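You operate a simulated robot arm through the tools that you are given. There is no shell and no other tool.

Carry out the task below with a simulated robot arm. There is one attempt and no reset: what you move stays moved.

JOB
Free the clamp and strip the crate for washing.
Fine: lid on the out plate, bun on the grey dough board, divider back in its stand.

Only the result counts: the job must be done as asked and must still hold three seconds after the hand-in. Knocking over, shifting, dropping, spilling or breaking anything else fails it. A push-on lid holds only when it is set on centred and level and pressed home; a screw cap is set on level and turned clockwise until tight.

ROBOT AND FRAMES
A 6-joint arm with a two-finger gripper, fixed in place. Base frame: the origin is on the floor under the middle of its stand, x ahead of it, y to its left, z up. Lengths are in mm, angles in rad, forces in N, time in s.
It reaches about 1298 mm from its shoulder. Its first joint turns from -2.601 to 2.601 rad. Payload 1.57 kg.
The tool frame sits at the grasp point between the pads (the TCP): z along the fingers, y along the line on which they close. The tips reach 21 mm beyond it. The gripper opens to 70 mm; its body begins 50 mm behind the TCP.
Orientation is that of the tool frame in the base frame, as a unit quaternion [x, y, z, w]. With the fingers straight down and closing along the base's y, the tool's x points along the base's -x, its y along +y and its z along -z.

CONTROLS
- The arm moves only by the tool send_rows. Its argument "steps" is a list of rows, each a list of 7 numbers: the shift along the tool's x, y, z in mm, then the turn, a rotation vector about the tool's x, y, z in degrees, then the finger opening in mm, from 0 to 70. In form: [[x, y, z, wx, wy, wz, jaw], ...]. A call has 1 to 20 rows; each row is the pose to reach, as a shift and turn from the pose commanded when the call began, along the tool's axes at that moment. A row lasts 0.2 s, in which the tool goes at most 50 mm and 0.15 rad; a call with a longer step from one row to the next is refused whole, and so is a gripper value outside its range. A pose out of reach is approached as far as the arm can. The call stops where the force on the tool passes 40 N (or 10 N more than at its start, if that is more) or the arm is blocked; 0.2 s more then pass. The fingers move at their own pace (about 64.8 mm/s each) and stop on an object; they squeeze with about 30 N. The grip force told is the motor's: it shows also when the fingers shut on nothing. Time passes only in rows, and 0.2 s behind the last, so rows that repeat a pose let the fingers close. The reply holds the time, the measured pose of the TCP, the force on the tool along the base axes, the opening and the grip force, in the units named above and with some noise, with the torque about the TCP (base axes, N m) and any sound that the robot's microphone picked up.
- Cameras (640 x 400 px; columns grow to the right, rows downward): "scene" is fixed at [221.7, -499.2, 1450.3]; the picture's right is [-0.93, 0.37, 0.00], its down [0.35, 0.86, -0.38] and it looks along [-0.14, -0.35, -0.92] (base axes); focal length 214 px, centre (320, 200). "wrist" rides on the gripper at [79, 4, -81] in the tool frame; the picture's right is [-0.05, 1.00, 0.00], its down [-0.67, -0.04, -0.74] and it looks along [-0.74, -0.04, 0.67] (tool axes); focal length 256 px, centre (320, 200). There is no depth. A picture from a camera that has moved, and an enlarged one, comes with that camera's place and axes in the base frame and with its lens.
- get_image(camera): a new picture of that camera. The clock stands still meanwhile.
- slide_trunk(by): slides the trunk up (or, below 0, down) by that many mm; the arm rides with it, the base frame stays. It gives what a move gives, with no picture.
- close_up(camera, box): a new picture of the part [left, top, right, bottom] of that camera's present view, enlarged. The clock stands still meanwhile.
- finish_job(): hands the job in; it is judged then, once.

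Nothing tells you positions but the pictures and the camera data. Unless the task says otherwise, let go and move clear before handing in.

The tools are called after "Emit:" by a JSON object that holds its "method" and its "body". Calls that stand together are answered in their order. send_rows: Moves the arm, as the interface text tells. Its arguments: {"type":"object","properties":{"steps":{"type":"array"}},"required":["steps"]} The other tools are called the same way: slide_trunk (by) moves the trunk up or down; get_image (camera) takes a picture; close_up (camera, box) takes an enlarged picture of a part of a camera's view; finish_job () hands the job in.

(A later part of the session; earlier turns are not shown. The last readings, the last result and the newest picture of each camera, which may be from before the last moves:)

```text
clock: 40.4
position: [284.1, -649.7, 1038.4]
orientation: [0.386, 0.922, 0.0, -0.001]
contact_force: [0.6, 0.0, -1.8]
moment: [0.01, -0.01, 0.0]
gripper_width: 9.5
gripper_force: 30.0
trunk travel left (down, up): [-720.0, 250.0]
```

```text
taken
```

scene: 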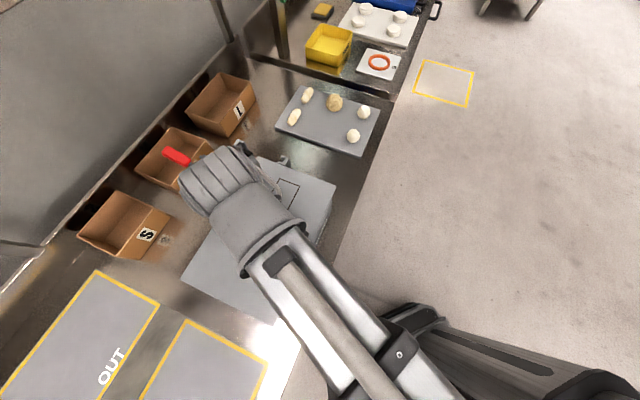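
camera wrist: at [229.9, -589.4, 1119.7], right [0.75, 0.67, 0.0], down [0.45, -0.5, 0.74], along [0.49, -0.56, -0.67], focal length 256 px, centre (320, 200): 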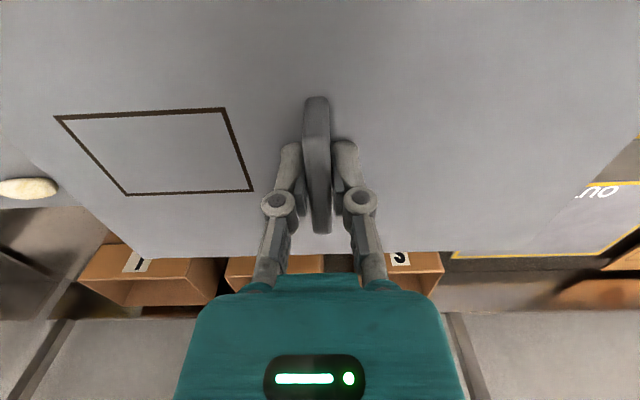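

The lid is clear of the crate with its underside near z 1005. I'll carry it sideways first, to stay away from the raised clamp arm, and then diagonally to the OUT plate.

Emit:
{"method": "send_rows", "body": {"steps": [[-7.5, 32.5, 0, 0, 0, 0, 0], [-15, 65, 0, 0, 0, 0, 0], [-22.5, 97.5, 0, 0, 0, 0, 0], [-30, 130, 0, 0, 0, 0, 0], [-53.8, 152.6, 0, 0, 0, 0, 0], [-77.5, 175.1, 0, 0, 0, 0, 0], [-101.3, 197.7, 0, 0, 0, 0, 0], [-125, 220.2, 0, 0, 0, 0, 0], [-148.8, 242.8, 0, 0, 0, 0, 0], [-172.5, 265.3, 0, 0, 0, 0, 0], [-196.3, 287.9, 0, 0, 0, 0, 0], [-220, 310.4, 0, 0, 0, 0, 0], [-243.8, 333, 0, 0, 0, 0, 0], [-267.5, 355.5, 0, 0, 0, 0, 0], [-291.3, 378.1, 0, 0, 0, 0, 0], [-315, 400.6, 0, 0, 0, 0, 0], [-315, 400.6, 0, 0, 0, 0, 0]]}}

Emit:
{"method": "get_image", "body": {"camera": "wrist"}}

Emit:
{"method": "get_image", "body": {"camera": "scene"}}

```text
clock: 44.0
position: [790.0, -592.7, 1038.4]
orientation: [0.386, 0.923, 0.0, -0.001]
contact_force: [-0.1, -0.3, -2.1]
moment: [0.02, -0.01, -0.01]
gripper_width: 9.7
gripper_force: 30.0
trunk travel left (down, up): [-720.0, 250.0]
```

```text
taken
camera wrist: at [736.4, -531.9, 1119.5], right [0.75, 0.66, 0.0], down [0.45, -0.5, 0.74], along [0.49, -0.56, -0.67], focal length 256 px, centre (320, 200)
```

wrist: 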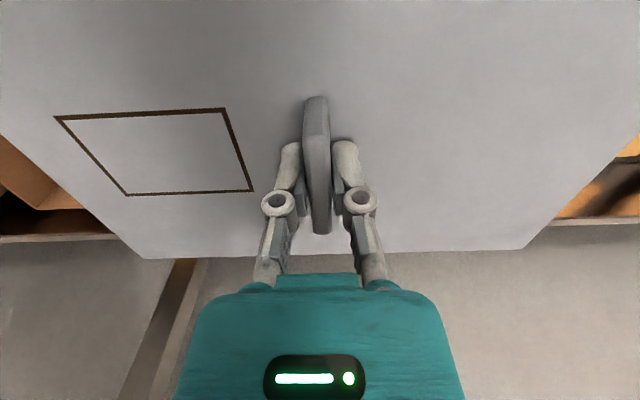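

```text
taken
```

scene: 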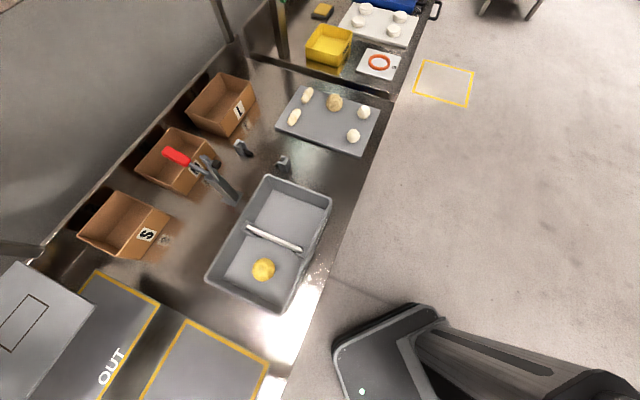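

The lid hangs over the OUT plate, and the scene shows the open crate with a divider across it and one golden bun. I'll nudge the lid about 8 mm towards the robot to centre it on the plate, then lower it.

Emit:
{"method": "send_rows", "body": {"steps": [[4, -1, 0, 0, 0, 0, 0], [8.5, -2, 0, 0, 0, 0, 0], [8.5, -2, 0, 0, 0, 0, 0]]}}

Emit:
{"method": "slide_trunk", "body": {"by": -125}}

Emit:
{"method": "get_image", "body": {"camera": "wrist"}}

Emit:
{"method": "get_image", "body": {"camera": "scene"}}

```text
clock: 44.8
position: [782.9, -585.8, 1038.3]
orientation: [0.385, 0.923, -0.001, -0.001]
contact_force: [-0.1, 0.1, -1.4]
moment: [0.01, -0.01, 0.02]
gripper_width: 9.7
gripper_force: 30.1
trunk travel left (down, up): [-720.0, 250.0]
```

```text
clock: 46.4
position: [782.1, -586.1, 912.5]
orientation: [0.385, 0.923, 0.0, -0.001]
contact_force: [-0.3, -0.1, -0.9]
moment: [0.01, -0.03, 0.0]
gripper_width: 9.7
gripper_force: 30.2
trunk travel left (down, up): [-595.0, 375.0]
```

```text
taken
camera wrist: at [728.9, -526.4, 994.6], right [0.75, 0.67, 0.0], down [0.45, -0.5, 0.74], along [0.49, -0.56, -0.67], focal length 256 px, centre (320, 200)
```

wrist: 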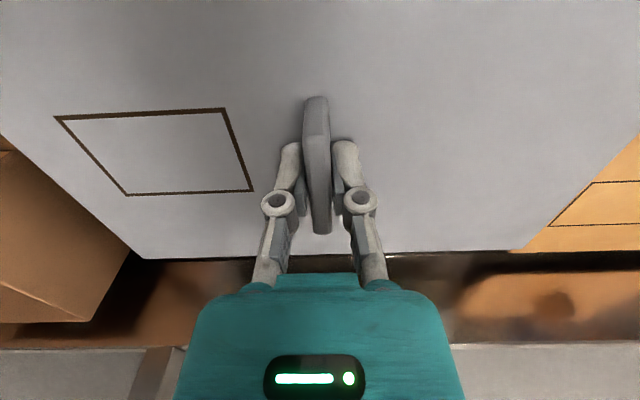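

```text
taken
```

scene: 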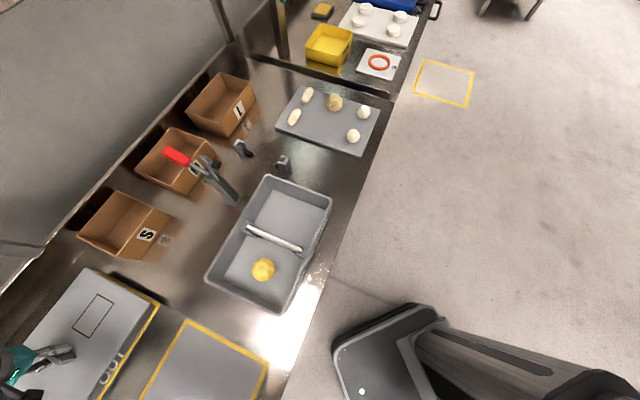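

The lid is level and lined up over the plate, with clearance on both sides. I'll lower it another 28 mm and then feel for contact in small steps.

Emit:
{"method": "slide_trunk", "body": {"by": -28}}

Emit:
{"method": "close_up", "body": {"camera": "scene", "box": [0, 240, 280, 400]}}

```text
clock: 47.1
position: [779.9, -585.6, 887.9]
orientation: [0.385, 0.923, -0.002, 0.001]
contact_force: [6.4, -4.1, 27.4]
moment: [-0.36, -0.44, 0.05]
gripper_width: 9.5
gripper_force: 30.4
trunk travel left (down, up): [-567.0, 403.0]
```

```text
2.29 times, centred on (140, 320) of scene
camera zoom: at [221.7, -499.2, 1450.3], right [-0.93, 0.37, 0.0], down [0.35, 0.86, -0.38], along [-0.14, -0.35, -0.92], focal length 490 px, centre (731, -74)
```

zoom: 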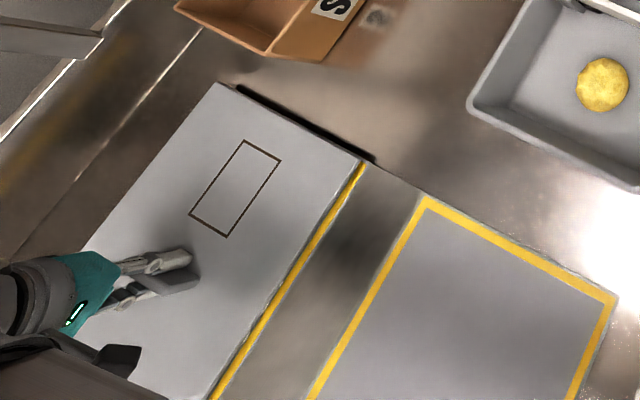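

The lid has touched down at TCP z≈888, with about 27 N of pressure. I'll look at the wrist view to compare its edges with the yellow border before deciding on a correction.

Emit:
{"method": "get_image", "body": {"camera": "wrist"}}

Emit:
{"method": "close_up", "body": {"camera": "scene", "box": [20, 250, 180, 400]}}

```text
taken
camera wrist: at [727.9, -525.5, 968.8], right [0.75, 0.67, 0.0], down [0.44, -0.5, 0.75], along [0.5, -0.56, -0.67], focal length 256 px, centre (320, 200)
```

wrist: 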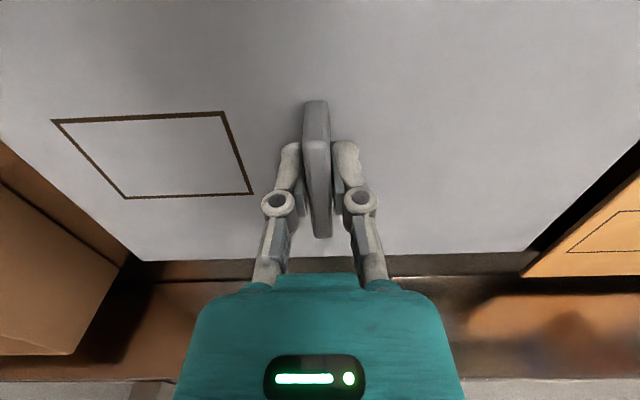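

```text
2.67 times, centred on (100, 325) of scene
camera zoom: at [221.7, -499.2, 1450.3], right [-0.93, 0.37, 0.0], down [0.35, 0.86, -0.38], along [-0.14, -0.35, -0.92], focal length 572 px, centre (907, -133)
```

zoom: 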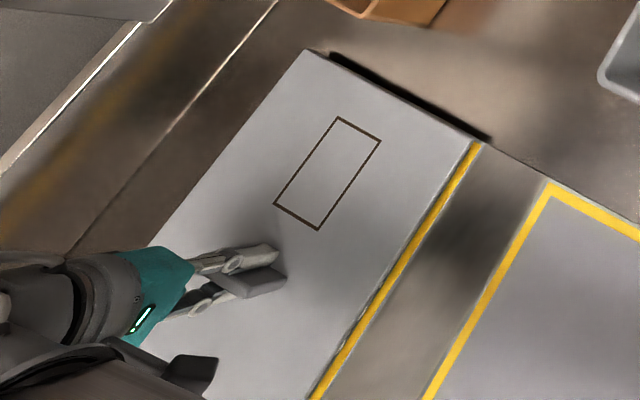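

The lid sits about 11 mm too far towards the robot and slightly towards the crate relative to the plate. I'll lift it 15 mm, correct by about (-11, +4) mm in the tool frame, and set it down again.

Emit:
{"method": "slide_trunk", "body": {"by": 18}}

Emit:
{"method": "send_rows", "body": {"steps": [[-4, 1.5, 0, 0, 0, 0, 0], [-8, 3, 0, 0, 0, 0, 0], [-11, 4, 0, 0, 0, 0, 0], [-11, 4, 0, 0, 0, 0, 0]]}}

Emit:
{"method": "close_up", "body": {"camera": "scene", "box": [20, 250, 180, 400]}}

```text
clock: 47.7
position: [781.5, -587.0, 903.1]
orientation: [0.386, 0.922, -0.001, -0.002]
contact_force: [0.6, 0.3, -1.5]
moment: [0.0, 0.03, -0.01]
gripper_width: 9.7
gripper_force: 29.6
trunk travel left (down, up): [-585.0, 385.0]
```

```text
clock: 48.7
position: [792.4, -593.2, 903.6]
orientation: [0.385, 0.923, -0.001, -0.001]
contact_force: [0.0, -0.3, -1.1]
moment: [0.0, -0.02, -0.01]
gripper_width: 9.4
gripper_force: 30.2
trunk travel left (down, up): [-585.0, 385.0]
```

```text
2.67 times, centred on (100, 325) of scene
camera zoom: at [221.7, -499.2, 1450.3], right [-0.93, 0.37, 0.0], down [0.35, 0.86, -0.38], along [-0.14, -0.35, -0.92], focal length 572 px, centre (907, -133)
```

zoom: 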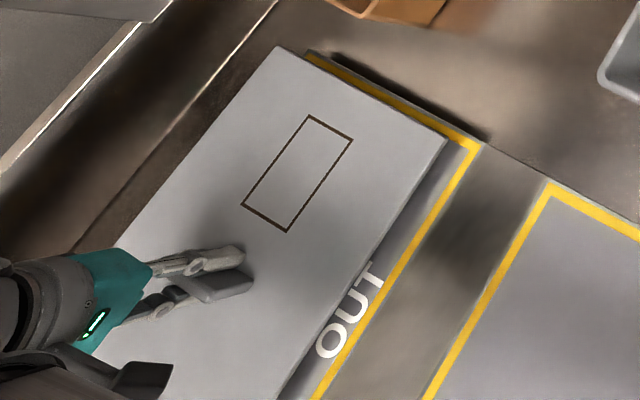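

The lid is now better centred, with yellow showing evenly on two sides. I'll set it down gently.

Emit:
{"method": "slide_trunk", "body": {"by": -14}}

Emit:
{"method": "close_up", "body": {"camera": "scene", "box": [20, 250, 180, 400]}}

```text
clock: 49.4
position: [793.5, -592.5, 889.2]
orientation: [0.385, 0.923, 0.0, -0.002]
contact_force: [-0.1, 0.1, -1.5]
moment: [0.01, -0.03, 0.01]
gripper_width: 9.8
gripper_force: 29.6
trunk travel left (down, up): [-571.0, 399.0]
```

```text
2.67 times, centred on (100, 325) of scene
camera zoom: at [221.7, -499.2, 1450.3], right [-0.93, 0.37, 0.0], down [0.35, 0.86, -0.38], along [-0.14, -0.35, -0.92], focal length 572 px, centre (907, -133)
```

zoom: 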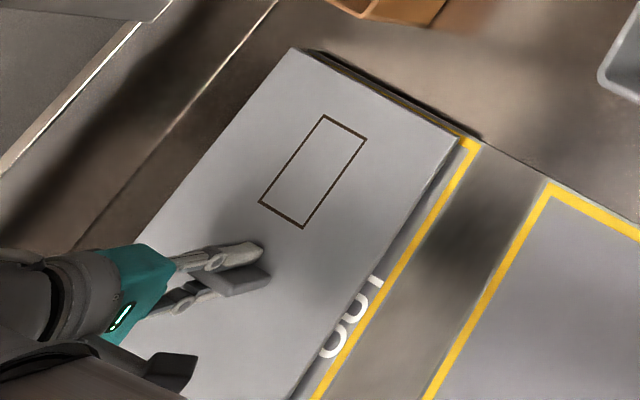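

The lid is centred across the plate, with about 6 and 9 mm margins, but sits about 3 mm towards the crate. I'll nudge it along by 3 mm and lower the last bit.

Emit:
{"method": "send_rows", "body": {"steps": [[0, 1.5, 0, 0, 0, 0, 0], [0, 3.5, 0, 0, 0, 0, 0], [0, 3.5, 0, 0, 0, 0, 0]]}}

Emit:
{"method": "slide_trunk", "body": {"by": -2}}

```text
clock: 50.1
position: [793.7, -589.5, 889.9]
orientation: [0.386, 0.923, -0.001, -0.001]
contact_force: [0.3, -0.1, -2.3]
moment: [0.0, 0.02, -0.01]
gripper_width: 9.7
gripper_force: 29.6
trunk travel left (down, up): [-571.0, 399.0]
```

```text
clock: 50.7
position: [795.7, -588.9, 888.6]
orientation: [0.385, 0.923, -0.001, 0.0]
contact_force: [2.0, -2.1, 5.1]
moment: [-0.49, -0.53, 0.01]
gripper_width: 9.8
gripper_force: 30.0
trunk travel left (down, up): [-569.0, 401.0]
```

It is touching on the wall-side edge first, so the lid hangs with a very slight tilt. I'll lower 2 mm more to seat it flat, then open the fingers.

Emit:
{"method": "slide_trunk", "body": {"by": -2}}

Emit:
{"method": "send_rows", "body": {"steps": [[0, 0, 0, 0, 0, 0, 14], [0, 0, 0, 0, 0, 0, 20], [0, 0, 0, 0, 0, 0, 40], [0, 0, 0, 0, 0, 0, 50], [0, 0, 0, 0, 0, 0, 50]]}}

Emit:
{"method": "get_image", "body": {"camera": "wrist"}}

Emit:
{"method": "close_up", "body": {"camera": "scene", "box": [20, 250, 180, 400]}}

```text
clock: 51.2
position: [794.0, -589.5, 888.9]
orientation: [0.385, 0.923, -0.001, 0.001]
contact_force: [9.7, -6.9, 30.8]
moment: [0.08, 0.02, -0.02]
gripper_width: 9.7
gripper_force: 30.2
trunk travel left (down, up): [-567.0, 403.0]
```

```text
clock: 52.4
position: [794.6, -589.9, 885.8]
orientation: [0.385, 0.923, -0.001, -0.001]
contact_force: [0.1, -0.3, 0.2]
moment: [-0.03, -0.01, -0.02]
gripper_width: 49.9
gripper_force: 0.2
trunk travel left (down, up): [-567.0, 403.0]
```

```text
taken
camera wrist: at [741.1, -529.3, 966.6], right [0.75, 0.67, 0.0], down [0.45, -0.5, 0.74], along [0.49, -0.56, -0.67], focal length 256 px, centre (320, 200)
```

wrist: 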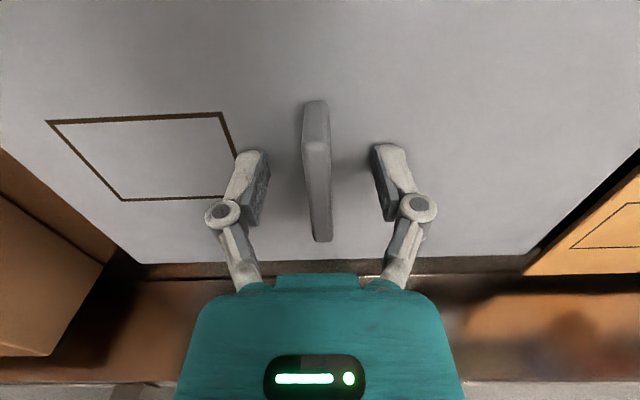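

```text
2.67 times, centred on (100, 325) of scene
camera zoom: at [221.7, -499.2, 1450.3], right [-0.93, 0.37, 0.0], down [0.35, 0.86, -0.38], along [-0.14, -0.35, -0.92], focal length 572 px, centre (907, -133)
```

zoom: 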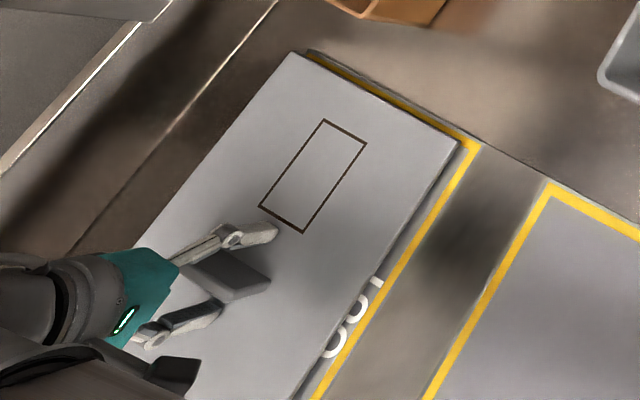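

The lid is released and lies flat on the OUT plate. I'll rise clear and take a fresh look at the crate contents and the stand.

Emit:
{"method": "slide_trunk", "body": {"by": 230}}

Emit:
{"method": "get_image", "body": {"camera": "wrist"}}

Emit:
{"method": "close_up", "body": {"camera": "scene", "box": [180, 120, 360, 330]}}

Emit:
{"method": "close_up", "body": {"camera": "scene", "box": [0, 240, 280, 400]}}

```text
clock: 54.8
position: [794.4, -589.4, 1114.5]
orientation: [0.386, 0.923, 0.0, -0.001]
contact_force: [0.3, -0.2, -0.6]
moment: [0.0, -0.02, -0.01]
gripper_width: 50.0
gripper_force: 0.1
trunk travel left (down, up): [-797.0, 173.0]
```

```text
taken
camera wrist: at [741.3, -529.4, 1196.6], right [0.75, 0.67, 0.0], down [0.45, -0.5, 0.74], along [0.49, -0.56, -0.67], focal length 256 px, centre (320, 200)
```

wrist: 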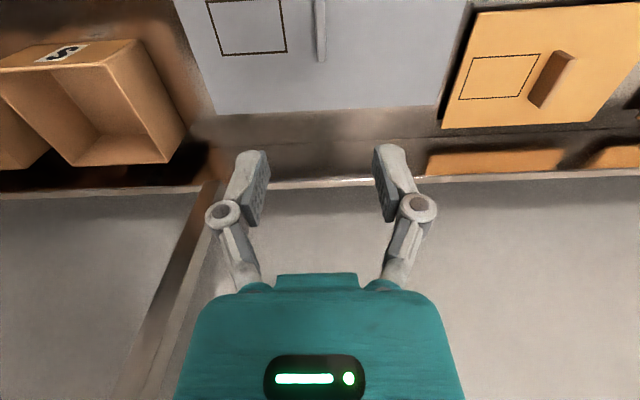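

```text
1.90 times, centred on (270, 225) of scene
camera zoom: at [221.7, -499.2, 1450.3], right [-0.93, 0.37, 0.0], down [0.35, 0.86, -0.38], along [-0.14, -0.35, -0.92], focal length 408 px, centre (415, 152)
```

zoom: 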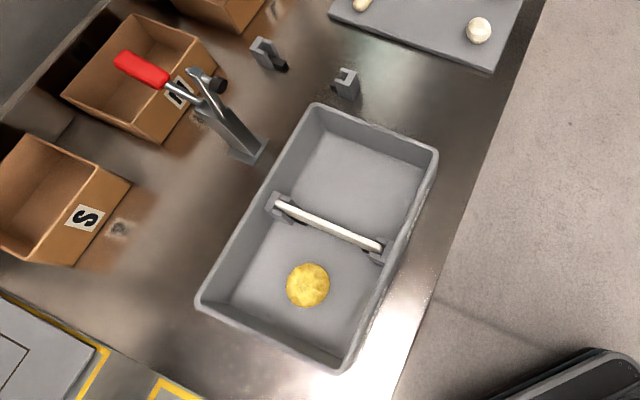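

```text
2.29 times, centred on (140, 320) of scene
camera zoom: at [221.7, -499.2, 1450.3], right [-0.93, 0.37, 0.0], down [0.35, 0.86, -0.38], along [-0.14, -0.35, -0.92], focal length 490 px, centre (731, -74)
```

zoom: 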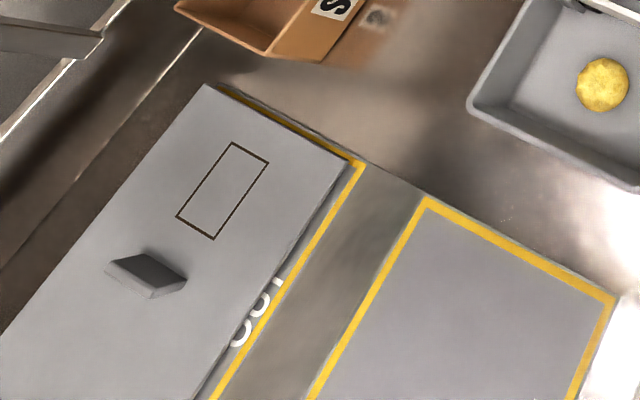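

The lid looks well placed. The crate holds a grey divider in two internal slots and a golden bun in the nearer half. I'll check that the lid lies flat with close-ups.

Emit:
{"method": "close_up", "body": {"camera": "wrist", "box": [170, 0, 490, 200]}}

Emit:
{"method": "close_up", "body": {"camera": "scene", "box": [225, 140, 345, 215]}}

Emit:
{"method": "close_up", "body": {"camera": "scene", "box": [205, 200, 325, 320]}}

```text
2.00 times, centred on (330, 100) of wrist
camera zoom: at [741.3, -529.4, 1196.6], right [0.75, 0.67, 0.0], down [0.45, -0.5, 0.74], along [0.49, -0.56, -0.67], focal length 512 px, centre (300, 400)
```

zoom: 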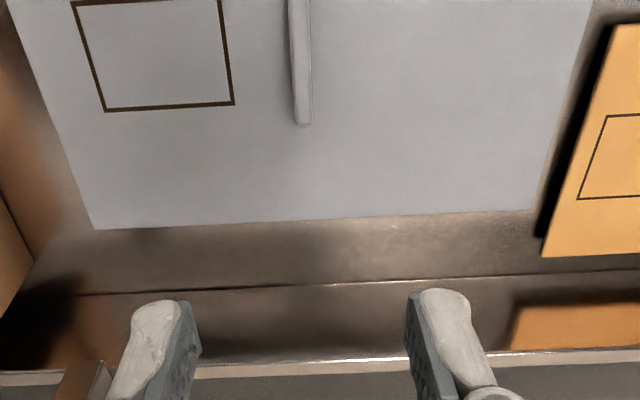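

```text
5.33 times, centred on (285, 178) of scene
camera zoom: at [221.7, -499.2, 1450.3], right [-0.93, 0.37, 0.0], down [0.35, 0.86, -0.38], along [-0.14, -0.35, -0.92], focal length 1144 px, centre (507, 320)
```

zoom: 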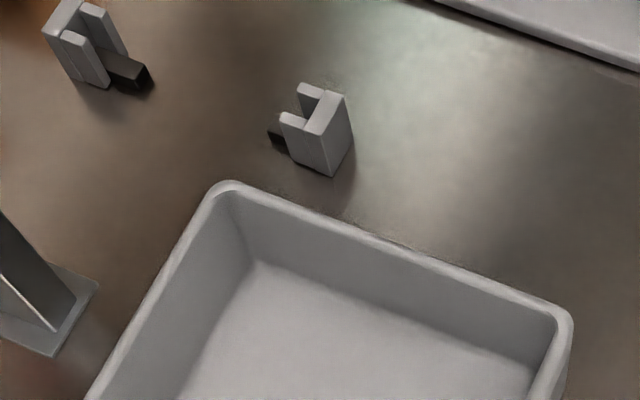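

```text
3.33 times, centred on (265, 260) of scene
camera zoom: at [221.7, -499.2, 1450.3], right [-0.93, 0.37, 0.0], down [0.35, 0.86, -0.38], along [-0.14, -0.35, -0.92], focal length 715 px, centre (503, 0)
```

zoom: 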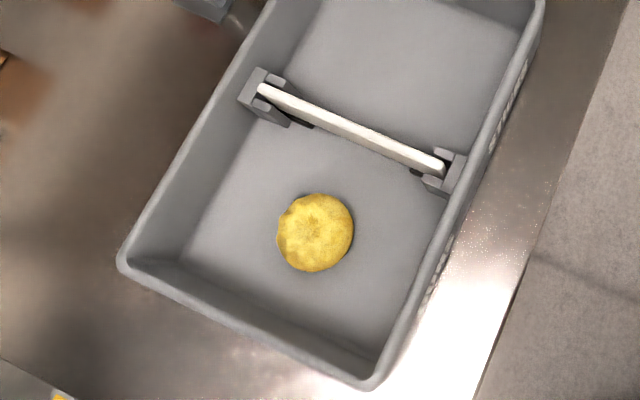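

The lid is flat and well within the plate. Now I'll bring the camera back over the crate from the robot side to measure the divider and bun.

Emit:
{"method": "send_rows", "body": {"steps": [[30.8, -28.8, 0, 0, 0, 0, 60], [61.5, -57.6, 0, 0, 0, 0, 70], [92.3, -86.4, 0, 0, 0, 0, 70], [123, -115.1, 0, 0, 0, 0, 70], [153.8, -143.9, 0, 0, 0, 0, 70], [184.5, -172.7, 0, 0, 0, 0, 70], [215.3, -201.5, 0, 0, 0, 0, 70], [246, -230.3, 0, 0, 0, 0, 70], [276.8, -259.1, 0, 0, 0, 0, 70], [307.5, -287.9, 0, 0, 0, 0, 70], [338.3, -316.6, 0, 0, 0, 0, 70], [369, -345.4, 0, 0, 0, 0, 70], [399.8, -374.2, 0, 0, 0, 0, 70], [430.5, -403, 0, 0, 0, 0, 70], [430.5, -403, 0, 0, 0, 0, 70]]}}

Emit:
{"method": "get_image", "body": {"camera": "wrist"}}

```text
clock: 58.0
position: [204.0, -567.6, 1114.3]
orientation: [0.385, 0.923, 0.0, -0.002]
contact_force: [-0.7, -0.4, -0.1]
moment: [-0.01, -0.01, 0.01]
gripper_width: 70.1
gripper_force: 0.0
trunk travel left (down, up): [-797.0, 173.0]
```

```text
taken
camera wrist: at [150.8, -506.9, 1196.8], right [0.75, 0.67, 0.0], down [0.45, -0.5, 0.74], along [0.49, -0.56, -0.67], focal length 256 px, centre (320, 200)
```

wrist: 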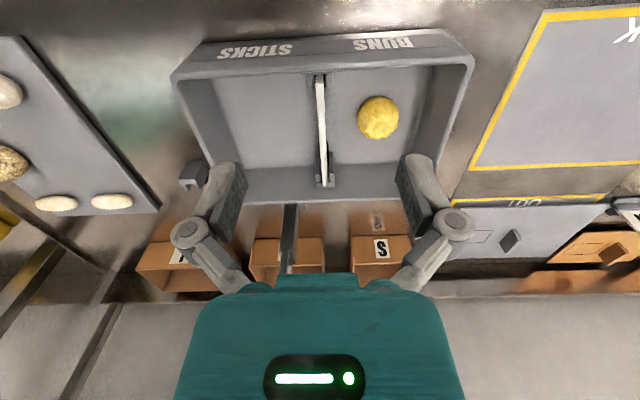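

I can see the whole crate now: a sticks half that is empty, the divider, and the bun in the buns half. I'll zoom for measurements.

Emit:
{"method": "close_up", "body": {"camera": "wrist", "box": [160, 20, 480, 220]}}

Emit:
{"method": "close_up", "body": {"camera": "wrist", "box": [270, 60, 430, 200]}}

Emit:
{"method": "close_up", "body": {"camera": "wrist", "box": [0, 20, 260, 220]}}

```text
2.00 times, centred on (320, 120) of wrist
camera zoom: at [150.8, -506.9, 1196.8], right [0.75, 0.67, 0.0], down [0.45, -0.5, 0.74], along [0.49, -0.56, -0.67], focal length 512 px, centre (320, 360)
```

zoom: 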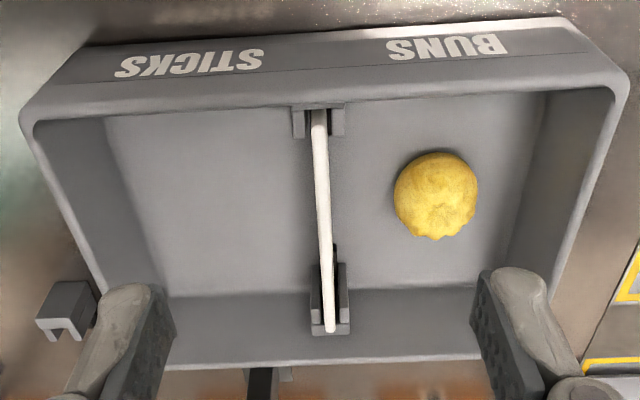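

```text
2.86 times, centred on (350, 130) of wrist
camera zoom: at [150.8, -506.9, 1196.8], right [0.75, 0.67, 0.0], down [0.45, -0.5, 0.74], along [0.49, -0.56, -0.67], focal length 731 px, centre (234, 400)
```

zoom: 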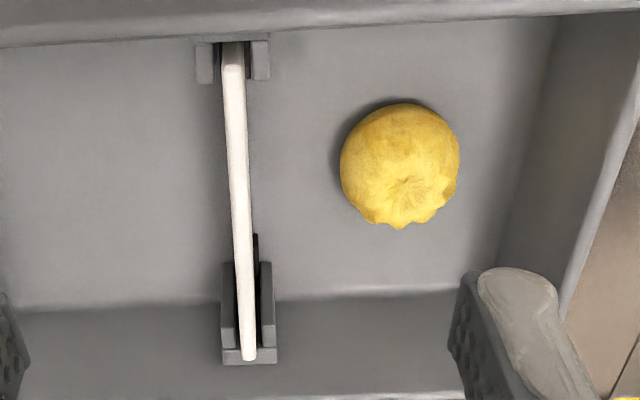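

```text
2.00 times, centred on (130, 120) of wrist
camera zoom: at [150.8, -506.9, 1196.8], right [0.75, 0.67, 0.0], down [0.45, -0.5, 0.74], along [0.49, -0.56, -0.67], focal length 512 px, centre (700, 360)
```

zoom: 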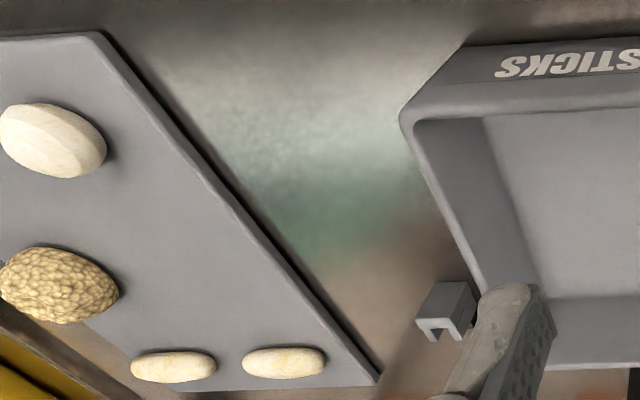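

The divider is about 158 mm long with its top edge at z≈918 and its centre near (284,-650). The bun is at roughly (338,-595). Now I'll look at the stand brackets from nearby, since the divider must drop precisely into their slots.

Emit:
{"method": "send_rows", "body": {"steps": [[-15, -33, 0, 0, 0, 0, 70], [-30, -66, 0, 0, 0, 0, 70], [-45, -99, 0, 0, 0, 0, 70], [-60, -132, 0, 0, 0, 0, 70], [-75, -165, 0, 0, 0, 0, 70], [-90, -198, 0, 0, 0, 0, 70], [-104, -231, 0, 0, 0, 0, 70], [-104, -231, 0, 0, 0, 0, 70]]}}

Emit:
{"method": "slide_trunk", "body": {"by": -80}}

Emit:
{"method": "get_image", "body": {"camera": "wrist"}}

Emit:
{"method": "close_up", "body": {"camera": "wrist", "box": [240, 20, 420, 220]}}

```text
clock: 59.8
position: [114.7, -803.2, 1115.3]
orientation: [0.384, 0.923, -0.001, -0.001]
contact_force: [0.4, -0.1, -1.0]
moment: [0.0, -0.01, 0.0]
gripper_width: 70.2
gripper_force: 0.1
out of reach, approached as far as the arm can: row 3, 4, 5, 6, 7
trunk travel left (down, up): [-797.0, 173.0]
```

```text
clock: 61.0
position: [114.8, -802.6, 1035.4]
orientation: [0.385, 0.923, -0.001, -0.001]
contact_force: [0.2, -0.5, -1.0]
moment: [0.0, 0.01, 0.04]
gripper_width: 69.9
gripper_force: 0.0
trunk travel left (down, up): [-717.0, 253.0]
```

```text
taken
camera wrist: at [61.2, -743.2, 1116.8], right [0.75, 0.67, 0.0], down [0.45, -0.5, 0.74], along [0.49, -0.56, -0.67], focal length 256 px, centre (320, 200)
```

wrist: 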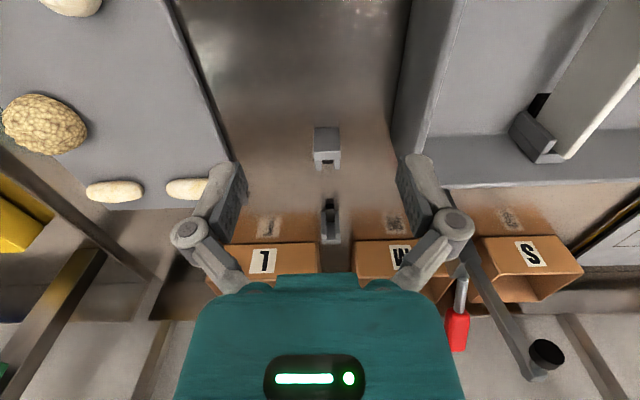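

```text
2.00 times, centred on (330, 120) of wrist
camera zoom: at [61.2, -743.2, 1116.8], right [0.75, 0.67, 0.0], down [0.45, -0.5, 0.74], along [0.49, -0.56, -0.67], focal length 512 px, centre (300, 360)
```

zoom: 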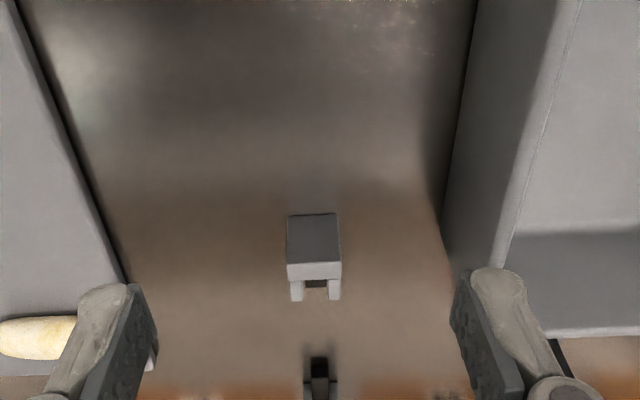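

The robot-side bracket shows a U-slot opening towards the wall-side bracket. I'll zoom in further on both brackets from both cameras to fix the slot line.

Emit:
{"method": "close_up", "body": {"camera": "wrist", "box": [290, 115, 370, 255]}}

Emit:
{"method": "close_up", "body": {"camera": "scene", "box": [225, 135, 305, 185]}}

Emit:
{"method": "get_image", "body": {"camera": "scene"}}

```text
2.86 times, centred on (330, 185) of wrist
camera zoom: at [61.2, -743.2, 1116.8], right [0.75, 0.67, 0.0], down [0.45, -0.5, 0.74], along [0.49, -0.56, -0.67], focal length 731 px, centre (291, 243)
```

zoom: 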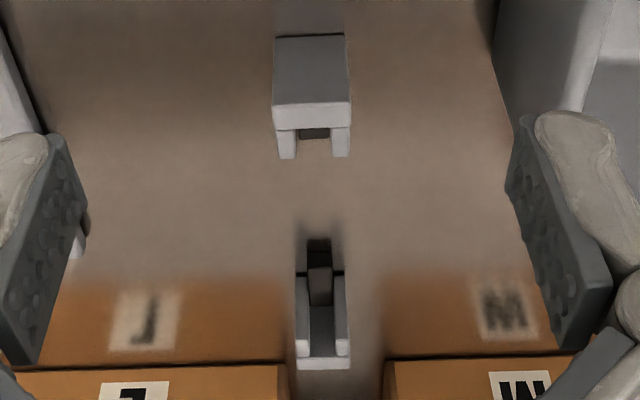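

```text
8.00 times, centred on (265, 160) of scene
camera zoom: at [221.7, -499.2, 1450.3], right [-0.93, 0.37, 0.0], down [0.35, 0.86, -0.38], along [-0.14, -0.35, -0.92], focal length 1716 px, centre (760, 520)
```

zoom: 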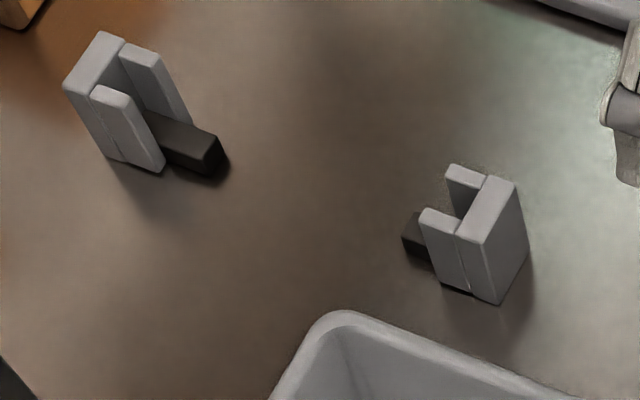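

```text
taken
```

scene: 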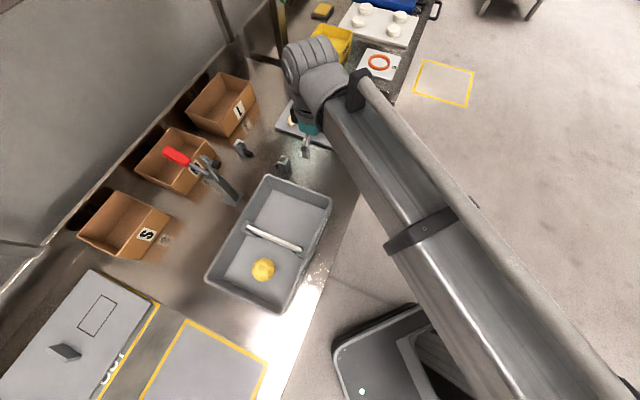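

The stand's two U-slots are about 13 mm wide and 161 mm apart inside, centred near (245,-930), with their tops at z≈893. The divider is 8 mm thick and hangs in matching slots in the crate. I'll take the divider first, so I'm moving over its middle.

Emit:
{"method": "send_rows", "body": {"steps": [[-2, 38, 0, 0, 0, 0, 70], [-4, 76, 0, 0, 0, 0, 70], [-6, 114, 0, 0, 0, 0, 70], [-8, 152, 0, 0, 0, 0, 70], [-10, 190, 0, 0, 0, 0, 70], [-11, 226.8, 0, 0, 0, 0, 70], [-11, 226.8, 0, 0, 0, 0, 70]]}}

Emit:
{"method": "slide_trunk", "body": {"by": -60}}

Emit:
{"method": "get_image", "body": {"camera": "wrist"}}

Emit:
{"method": "close_up", "body": {"camera": "wrist", "box": [220, 20, 420, 270]}}

```text
clock: 62.6
position: [284.1, -650.3, 1036.8]
orientation: [0.385, 0.923, -0.001, -0.001]
contact_force: [-0.1, 0.0, -0.3]
moment: [-0.02, 0.03, 0.02]
gripper_width: 70.1
gripper_force: 0.0
trunk travel left (down, up): [-717.0, 253.0]
```

```text
clock: 63.6
position: [282.5, -650.2, 976.0]
orientation: [0.386, 0.922, 0.0, -0.001]
contact_force: [0.3, -0.7, 0.0]
moment: [-0.02, 0.0, -0.01]
gripper_width: 70.1
gripper_force: 0.1
trunk travel left (down, up): [-657.0, 313.0]
```

```text
taken
camera wrist: at [230.2, -590.6, 1056.8], right [0.75, 0.66, 0.0], down [0.45, -0.5, 0.74], along [0.49, -0.56, -0.67], focal length 256 px, centre (320, 200)
```

wrist: 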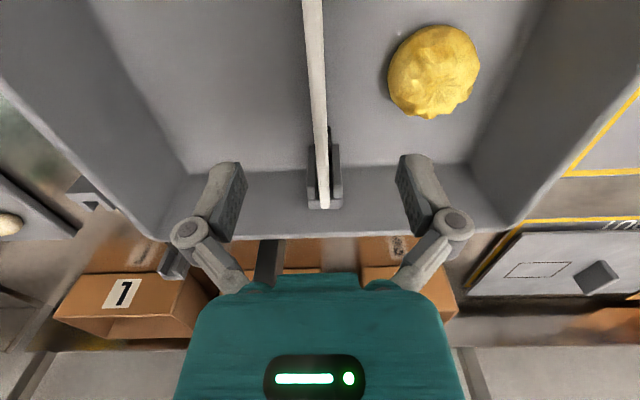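

```text
1.60 times, centred on (320, 145) of wrist
camera zoom: at [230.2, -590.6, 1056.8], right [0.75, 0.66, 0.0], down [0.45, -0.5, 0.74], along [0.49, -0.56, -0.67], focal length 410 px, centre (320, 288)
```

zoom: 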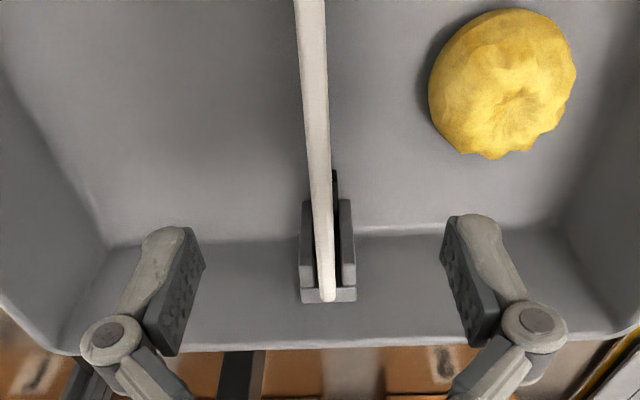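

The divider runs straight between the fingers. The bun is close on the right side, so I'll narrow the fingers to 36 mm before lowering onto the divider.

Emit:
{"method": "send_rows", "body": {"steps": [[-2, 0, 0, 0, 0, 0, 36], [-4, 0, 0, 0, 0, 0, 36], [-4, 0, 0, 0, 0, 0, 36], [-4, 0, 0, 0, 0, 0, 36]]}}

Emit:
{"method": "slide_trunk", "body": {"by": -50}}

Emit:
{"method": "get_image", "body": {"camera": "wrist"}}

```text
clock: 64.6
position: [285.8, -652.7, 975.5]
orientation: [0.384, 0.923, 0.0, 0.0]
contact_force: [0.6, 0.7, 0.0]
moment: [0.01, -0.01, 0.01]
gripper_width: 35.9
gripper_force: 0.1
trunk travel left (down, up): [-657.0, 313.0]
```

```text
clock: 65.5
position: [286.3, -652.1, 925.3]
orientation: [0.385, 0.923, 0.0, -0.001]
contact_force: [0.0, -0.1, -0.2]
moment: [-0.01, -0.01, 0.0]
gripper_width: 36.0
gripper_force: 0.1
trunk travel left (down, up): [-607.0, 363.0]
```

```text
taken
camera wrist: at [232.5, -593.3, 1006.8], right [0.75, 0.66, 0.0], down [0.45, -0.5, 0.74], along [0.49, -0.56, -0.67], focal length 256 px, centre (320, 200)
```

wrist: 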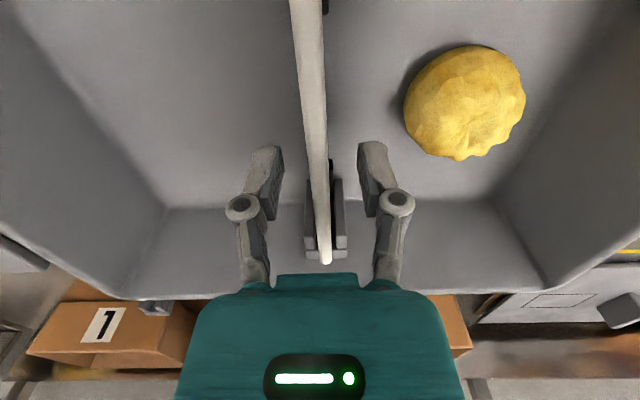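

The divider is centred between the fingers. Averaging my estimates puts its midpoint at the earlier spot, so I'll shift back 4 mm, lower to z≈905 and grip it.

Emit:
{"method": "send_rows", "body": {"steps": [[2, 0, 0, 0, 0, 0, 36], [4, 0, 0, 0, 0, 0, 36], [4, 0, 0, 0, 0, 0, 36]]}}

Emit:
{"method": "slide_trunk", "body": {"by": -20}}

Emit:
{"method": "send_rows", "body": {"steps": [[0, 0, 0, 0, 0, 0, 20], [0, 0, 0, 0, 0, 0, 10], [0, 0, 0, 0, 0, 0, 0], [0, 0, 0, 0, 0, 0, 0], [0, 0, 0, 0, 0, 0, 0]]}}

Emit:
{"method": "get_image", "body": {"camera": "wrist"}}

```text
clock: 66.3
position: [282.1, -650.4, 926.1]
orientation: [0.385, 0.923, -0.001, -0.001]
contact_force: [0.5, 0.2, 0.4]
moment: [0.01, -0.02, 0.0]
gripper_width: 36.1
gripper_force: 0.1
trunk travel left (down, up): [-607.0, 363.0]
```

```text
clock: 67.0
position: [283.7, -649.5, 905.7]
orientation: [0.385, 0.923, 0.0, -0.001]
contact_force: [1.2, -0.4, 0.0]
moment: [0.03, 0.02, 0.0]
gripper_width: 36.1
gripper_force: 0.1
trunk travel left (down, up): [-587.0, 383.0]
```

```text
clock: 68.2
position: [284.1, -650.4, 906.7]
orientation: [0.385, 0.923, -0.001, -0.001]
contact_force: [-0.1, 0.4, 0.8]
moment: [0.01, -0.04, 0.02]
gripper_width: 7.2
gripper_force: 30.2
trunk travel left (down, up): [-587.0, 383.0]
```

```text
taken
camera wrist: at [229.7, -590.3, 986.8], right [0.75, 0.67, 0.0], down [0.45, -0.5, 0.74], along [0.49, -0.56, -0.67], focal length 256 px, centre (320, 200)
```

wrist: 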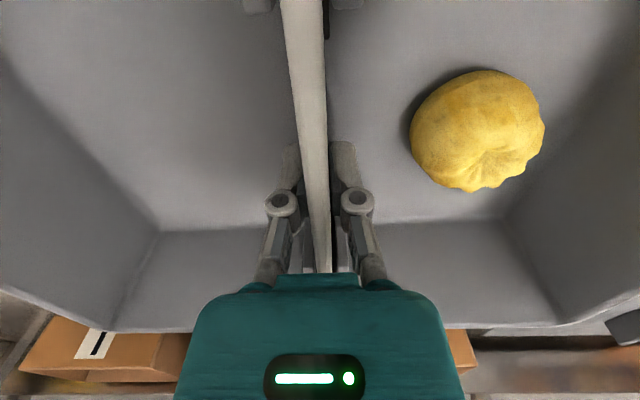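

The divider is gripped (7.2 mm). I'll lift it straight up out of its slots, first a little and then clear of the crate rim.

Emit:
{"method": "slide_trunk", "body": {"by": 15}}

Emit:
{"method": "slide_trunk", "body": {"by": 95}}

Emit:
{"method": "get_image", "body": {"camera": "wrist"}}

Emit:
{"method": "get_image", "body": {"camera": "scene"}}

```text
clock: 68.8
position: [283.9, -650.9, 920.1]
orientation: [0.385, 0.923, 0.0, -0.001]
contact_force: [-0.6, 0.9, -0.3]
moment: [0.01, 0.01, -0.01]
gripper_width: 7.4
gripper_force: 29.5
trunk travel left (down, up): [-602.0, 368.0]
```

```text
clock: 70.1
position: [283.2, -650.2, 1015.2]
orientation: [0.385, 0.923, -0.001, -0.001]
contact_force: [-0.3, 0.1, -0.8]
moment: [-0.01, 0.03, -0.02]
gripper_width: 7.2
gripper_force: 30.1
trunk travel left (down, up): [-697.0, 273.0]
```

```text
taken
camera wrist: at [229.8, -590.4, 1096.7], right [0.75, 0.67, 0.0], down [0.45, -0.5, 0.74], along [0.49, -0.56, -0.67], focal length 256 px, centre (320, 200)
```

wrist: 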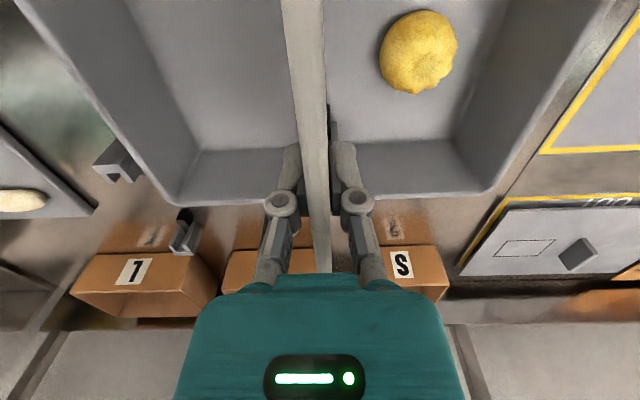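

```text
taken
```

scene: 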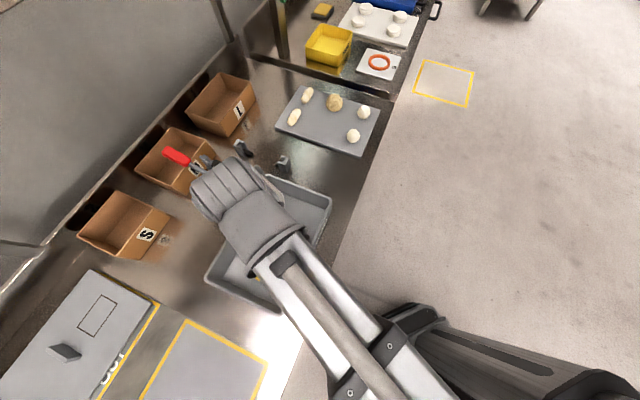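

The divider is out and the way to the stand is open. I'll carry it sideways past the clamp first, then in towards the stand, staying at height.

Emit:
{"method": "send_rows", "body": {"steps": [[-5, -30, 0, 0, 0, 0, 0], [-10, -60, 0, 0, 0, 0, 0], [-15, -90, 0, 0, 0, 0, 0], [-20, -120, 0, 0, 0, 0, 0], [-45.3, -137.3, 0, 0, 0, 0, 0], [-70.7, -154.5, 0, 0, 0, 0, 0], [-96, -171.8, 0, 0, 0, 0, 0], [-121.3, -189.1, 0, 0, 0, 0, 0], [-146.7, -206.3, 0, 0, 0, 0, 0], [-172, -223.6, 0, 0, 0, 0, 0], [-172, -223.6, 0, 0, 0, 0, 0], [-172, -223.6, 0, 0, 0, 0, 0]]}}

Emit:
{"method": "get_image", "body": {"camera": "wrist"}}

Emit:
{"method": "get_image", "body": {"camera": "scene"}}

```text
clock: 72.7
position: [246.1, -930.3, 1015.8]
orientation: [0.385, 0.923, 0.0, -0.001]
contact_force: [-0.1, -0.3, -0.5]
moment: [0.02, 0.01, 0.01]
gripper_width: 7.4
gripper_force: 30.2
trunk travel left (down, up): [-697.0, 273.0]
```

```text
taken
camera wrist: at [193.1, -870.8, 1096.8], right [0.75, 0.67, 0.0], down [0.45, -0.5, 0.74], along [0.49, -0.56, -0.67], focal length 256 px, centre (320, 200)
```

wrist: 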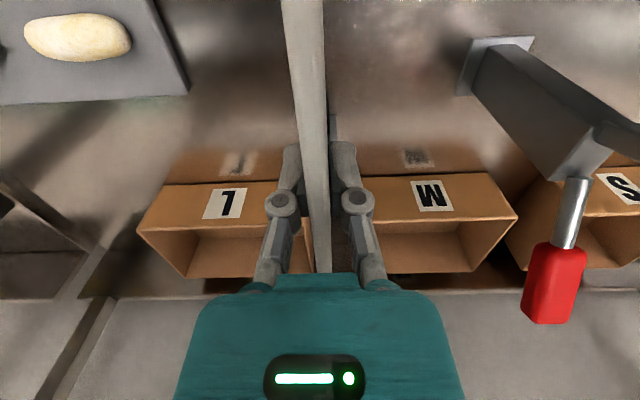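

```text
taken
```

scene: 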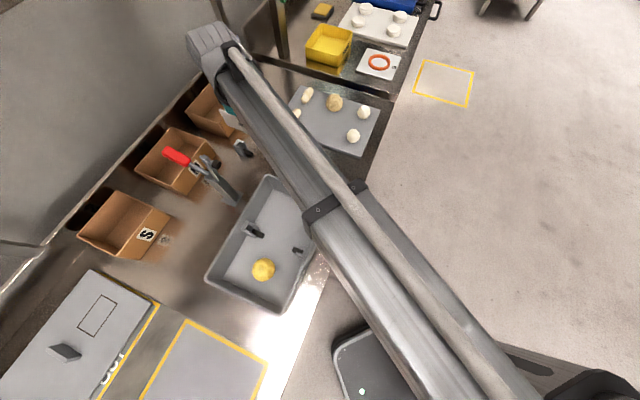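

I'm over the stand at (246,-930). I'll zoom on the wrist and scene views to check the divider against the bracket before lowering.

Emit:
{"method": "close_up", "body": {"camera": "wrist", "box": [260, 0, 400, 280]}}

Emit:
{"method": "close_up", "body": {"camera": "scene", "box": [205, 90, 305, 190]}}

```text
1.43 times, centred on (330, 140) of wrist
camera zoom: at [193.1, -870.8, 1096.8], right [0.75, 0.67, 0.0], down [0.45, -0.5, 0.74], along [0.49, -0.56, -0.67], focal length 366 px, centre (306, 286)
```

zoom: 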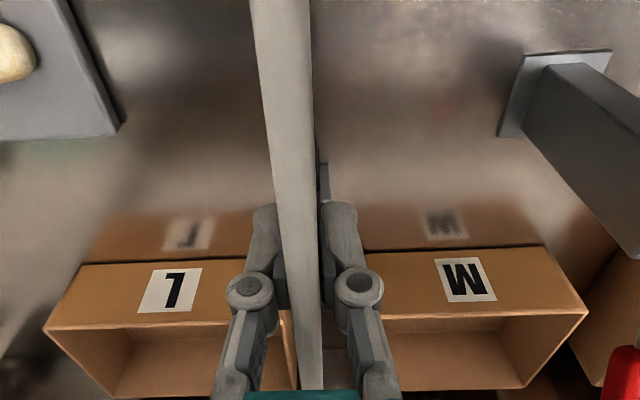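

```text
4.00 times, centred on (255, 140) of scene
camera zoom: at [221.7, -499.2, 1450.3], right [-0.93, 0.37, 0.0], down [0.35, 0.86, -0.38], along [-0.14, -0.35, -0.92], focal length 858 px, centre (580, 440)
```

zoom: 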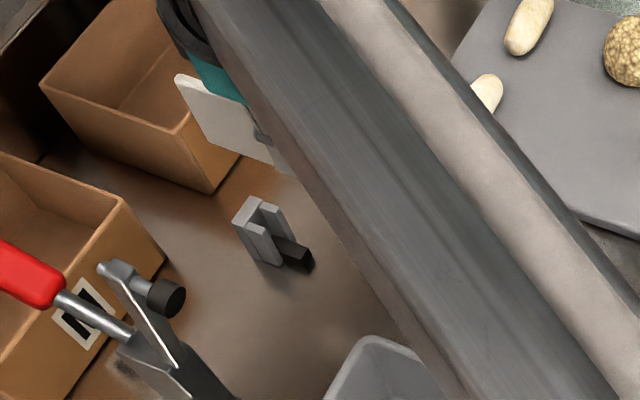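

From the scene view, the divider's wall end sits about 3 mm inside the wall bracket's inner face, and the lateral match is within 1 mm. I'll zoom in once more to judge the divider's height before lowering.

Emit:
{"method": "close_up", "body": {"camera": "scene", "box": [225, 100, 285, 160]}}

```text
6.67 times, centred on (255, 130) of scene
camera zoom: at [221.7, -499.2, 1450.3], right [-0.93, 0.37, 0.0], down [0.35, 0.86, -0.38], along [-0.14, -0.35, -0.92], focal length 1430 px, centre (753, 667)
```

zoom: 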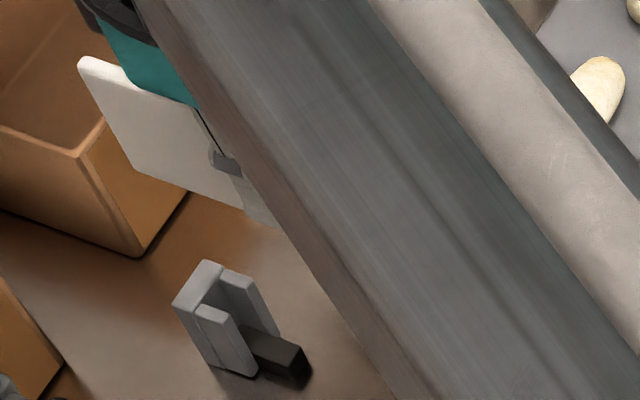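

The divider is about 58 mm tall, so its lower edge will reach the bracket tops when the TCP is near z 933. I'll lower to about z 942 and compare divider and bracket at nearly the same height.

Emit:
{"method": "slide_trunk", "body": {"by": -72}}

Emit:
{"method": "close_up", "body": {"camera": "scene", "box": [215, 110, 295, 170]}}

Emit:
{"method": "close_up", "body": {"camera": "wrist", "box": [260, 0, 400, 280]}}

```text
clock: 73.8
position: [246.0, -930.8, 944.1]
orientation: [0.385, 0.923, -0.001, -0.002]
contact_force: [-0.5, -0.4, -0.7]
moment: [0.0, 0.0, 0.02]
gripper_width: 7.3
gripper_force: 30.0
trunk travel left (down, up): [-625.0, 345.0]
```

```text
6.67 times, centred on (255, 140) of scene
camera zoom: at [221.7, -499.2, 1450.3], right [-0.93, 0.37, 0.0], down [0.35, 0.86, -0.38], along [-0.14, -0.35, -0.92], focal length 1430 px, centre (753, 600)
```

zoom: 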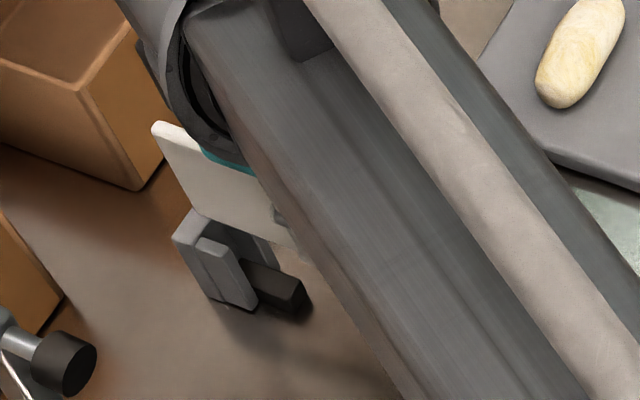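

```text
1.43 times, centred on (330, 140) of wrist
camera zoom: at [193.1, -870.8, 1024.7], right [0.75, 0.67, 0.0], down [0.45, -0.5, 0.74], along [0.49, -0.56, -0.67], focal length 366 px, centre (306, 286)
```

zoom: 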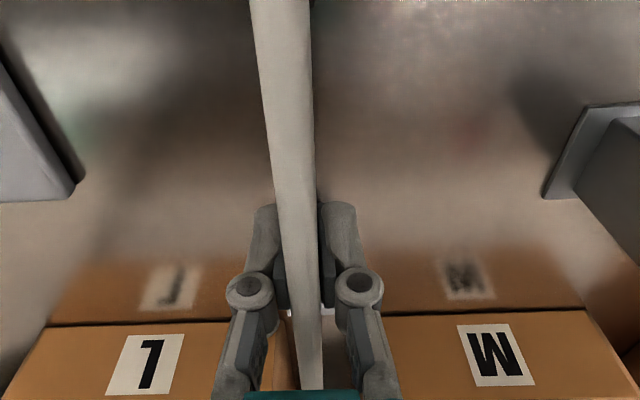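

At this height the divider's wall end appears to be a few mm too far towards the wall. I'll enlarge that corner to measure the correction.

Emit:
{"method": "close_up", "body": {"camera": "scene", "box": [226, 126, 258, 158]}}

```text
12.50 times, centred on (242, 142) of scene
camera zoom: at [221.7, -499.2, 1450.3], right [-0.93, 0.37, 0.0], down [0.35, 0.86, -0.38], along [-0.14, -0.35, -0.92], focal length 2681 px, centre (1295, 925)
```

zoom: 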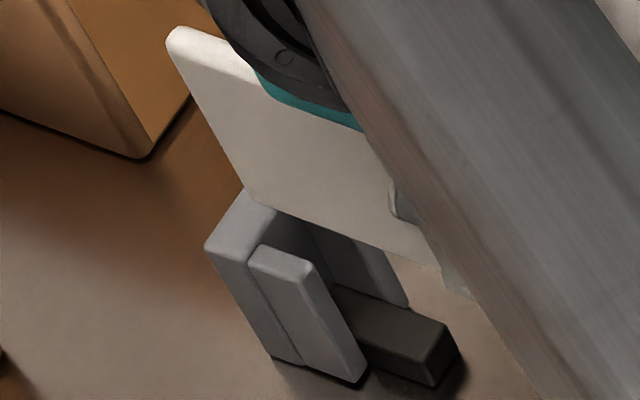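

The enlarged corner shows the wall end roughly level with the bracket's inner face, so I'll shift 2 mm towards the robot and 0.5 mm sideways. Then I'll lower in small steps while watching the force.

Emit:
{"method": "send_rows", "body": {"steps": [[1, 0.3, 0, 0, 0, 0, 0], [2, 0.5, 0, 0, 0, 0, 0], [2, 0.5, 0, 0, 0, 0, 0], [2, 0.5, 0, 0, 0, 0, 0]]}}

Emit:
{"method": "slide_trunk", "body": {"by": -8}}

Emit:
{"method": "slide_trunk", "body": {"by": -4}}

Emit:
{"method": "close_up", "body": {"camera": "scene", "box": [226, 126, 258, 158]}}

```text
clock: 74.8
position: [244.3, -928.1, 944.0]
orientation: [0.385, 0.923, 0.0, -0.001]
contact_force: [0.5, 0.0, -0.5]
moment: [0.02, -0.02, 0.01]
gripper_width: 7.6
gripper_force: 29.8
trunk travel left (down, up): [-625.0, 345.0]
```

```text
clock: 75.4
position: [245.9, -929.1, 935.6]
orientation: [0.386, 0.923, 0.0, -0.001]
contact_force: [1.2, 0.1, -0.7]
moment: [-0.04, 0.01, 0.01]
gripper_width: 7.3
gripper_force: 30.1
trunk travel left (down, up): [-617.0, 353.0]
```

```text
clock: 75.9
position: [245.1, -928.9, 930.7]
orientation: [0.385, 0.923, -0.001, -0.001]
contact_force: [0.2, 0.3, -1.7]
moment: [-0.04, 0.01, -0.02]
gripper_width: 7.4
gripper_force: 30.4
trunk travel left (down, up): [-613.0, 357.0]
```

```text
12.50 times, centred on (242, 142) of scene
camera zoom: at [221.7, -499.2, 1450.3], right [-0.93, 0.37, 0.0], down [0.35, 0.86, -0.38], along [-0.14, -0.35, -0.92], focal length 2681 px, centre (1295, 925)
```

zoom: 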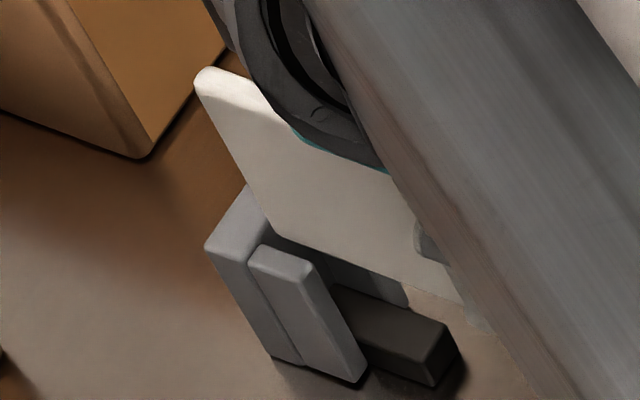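

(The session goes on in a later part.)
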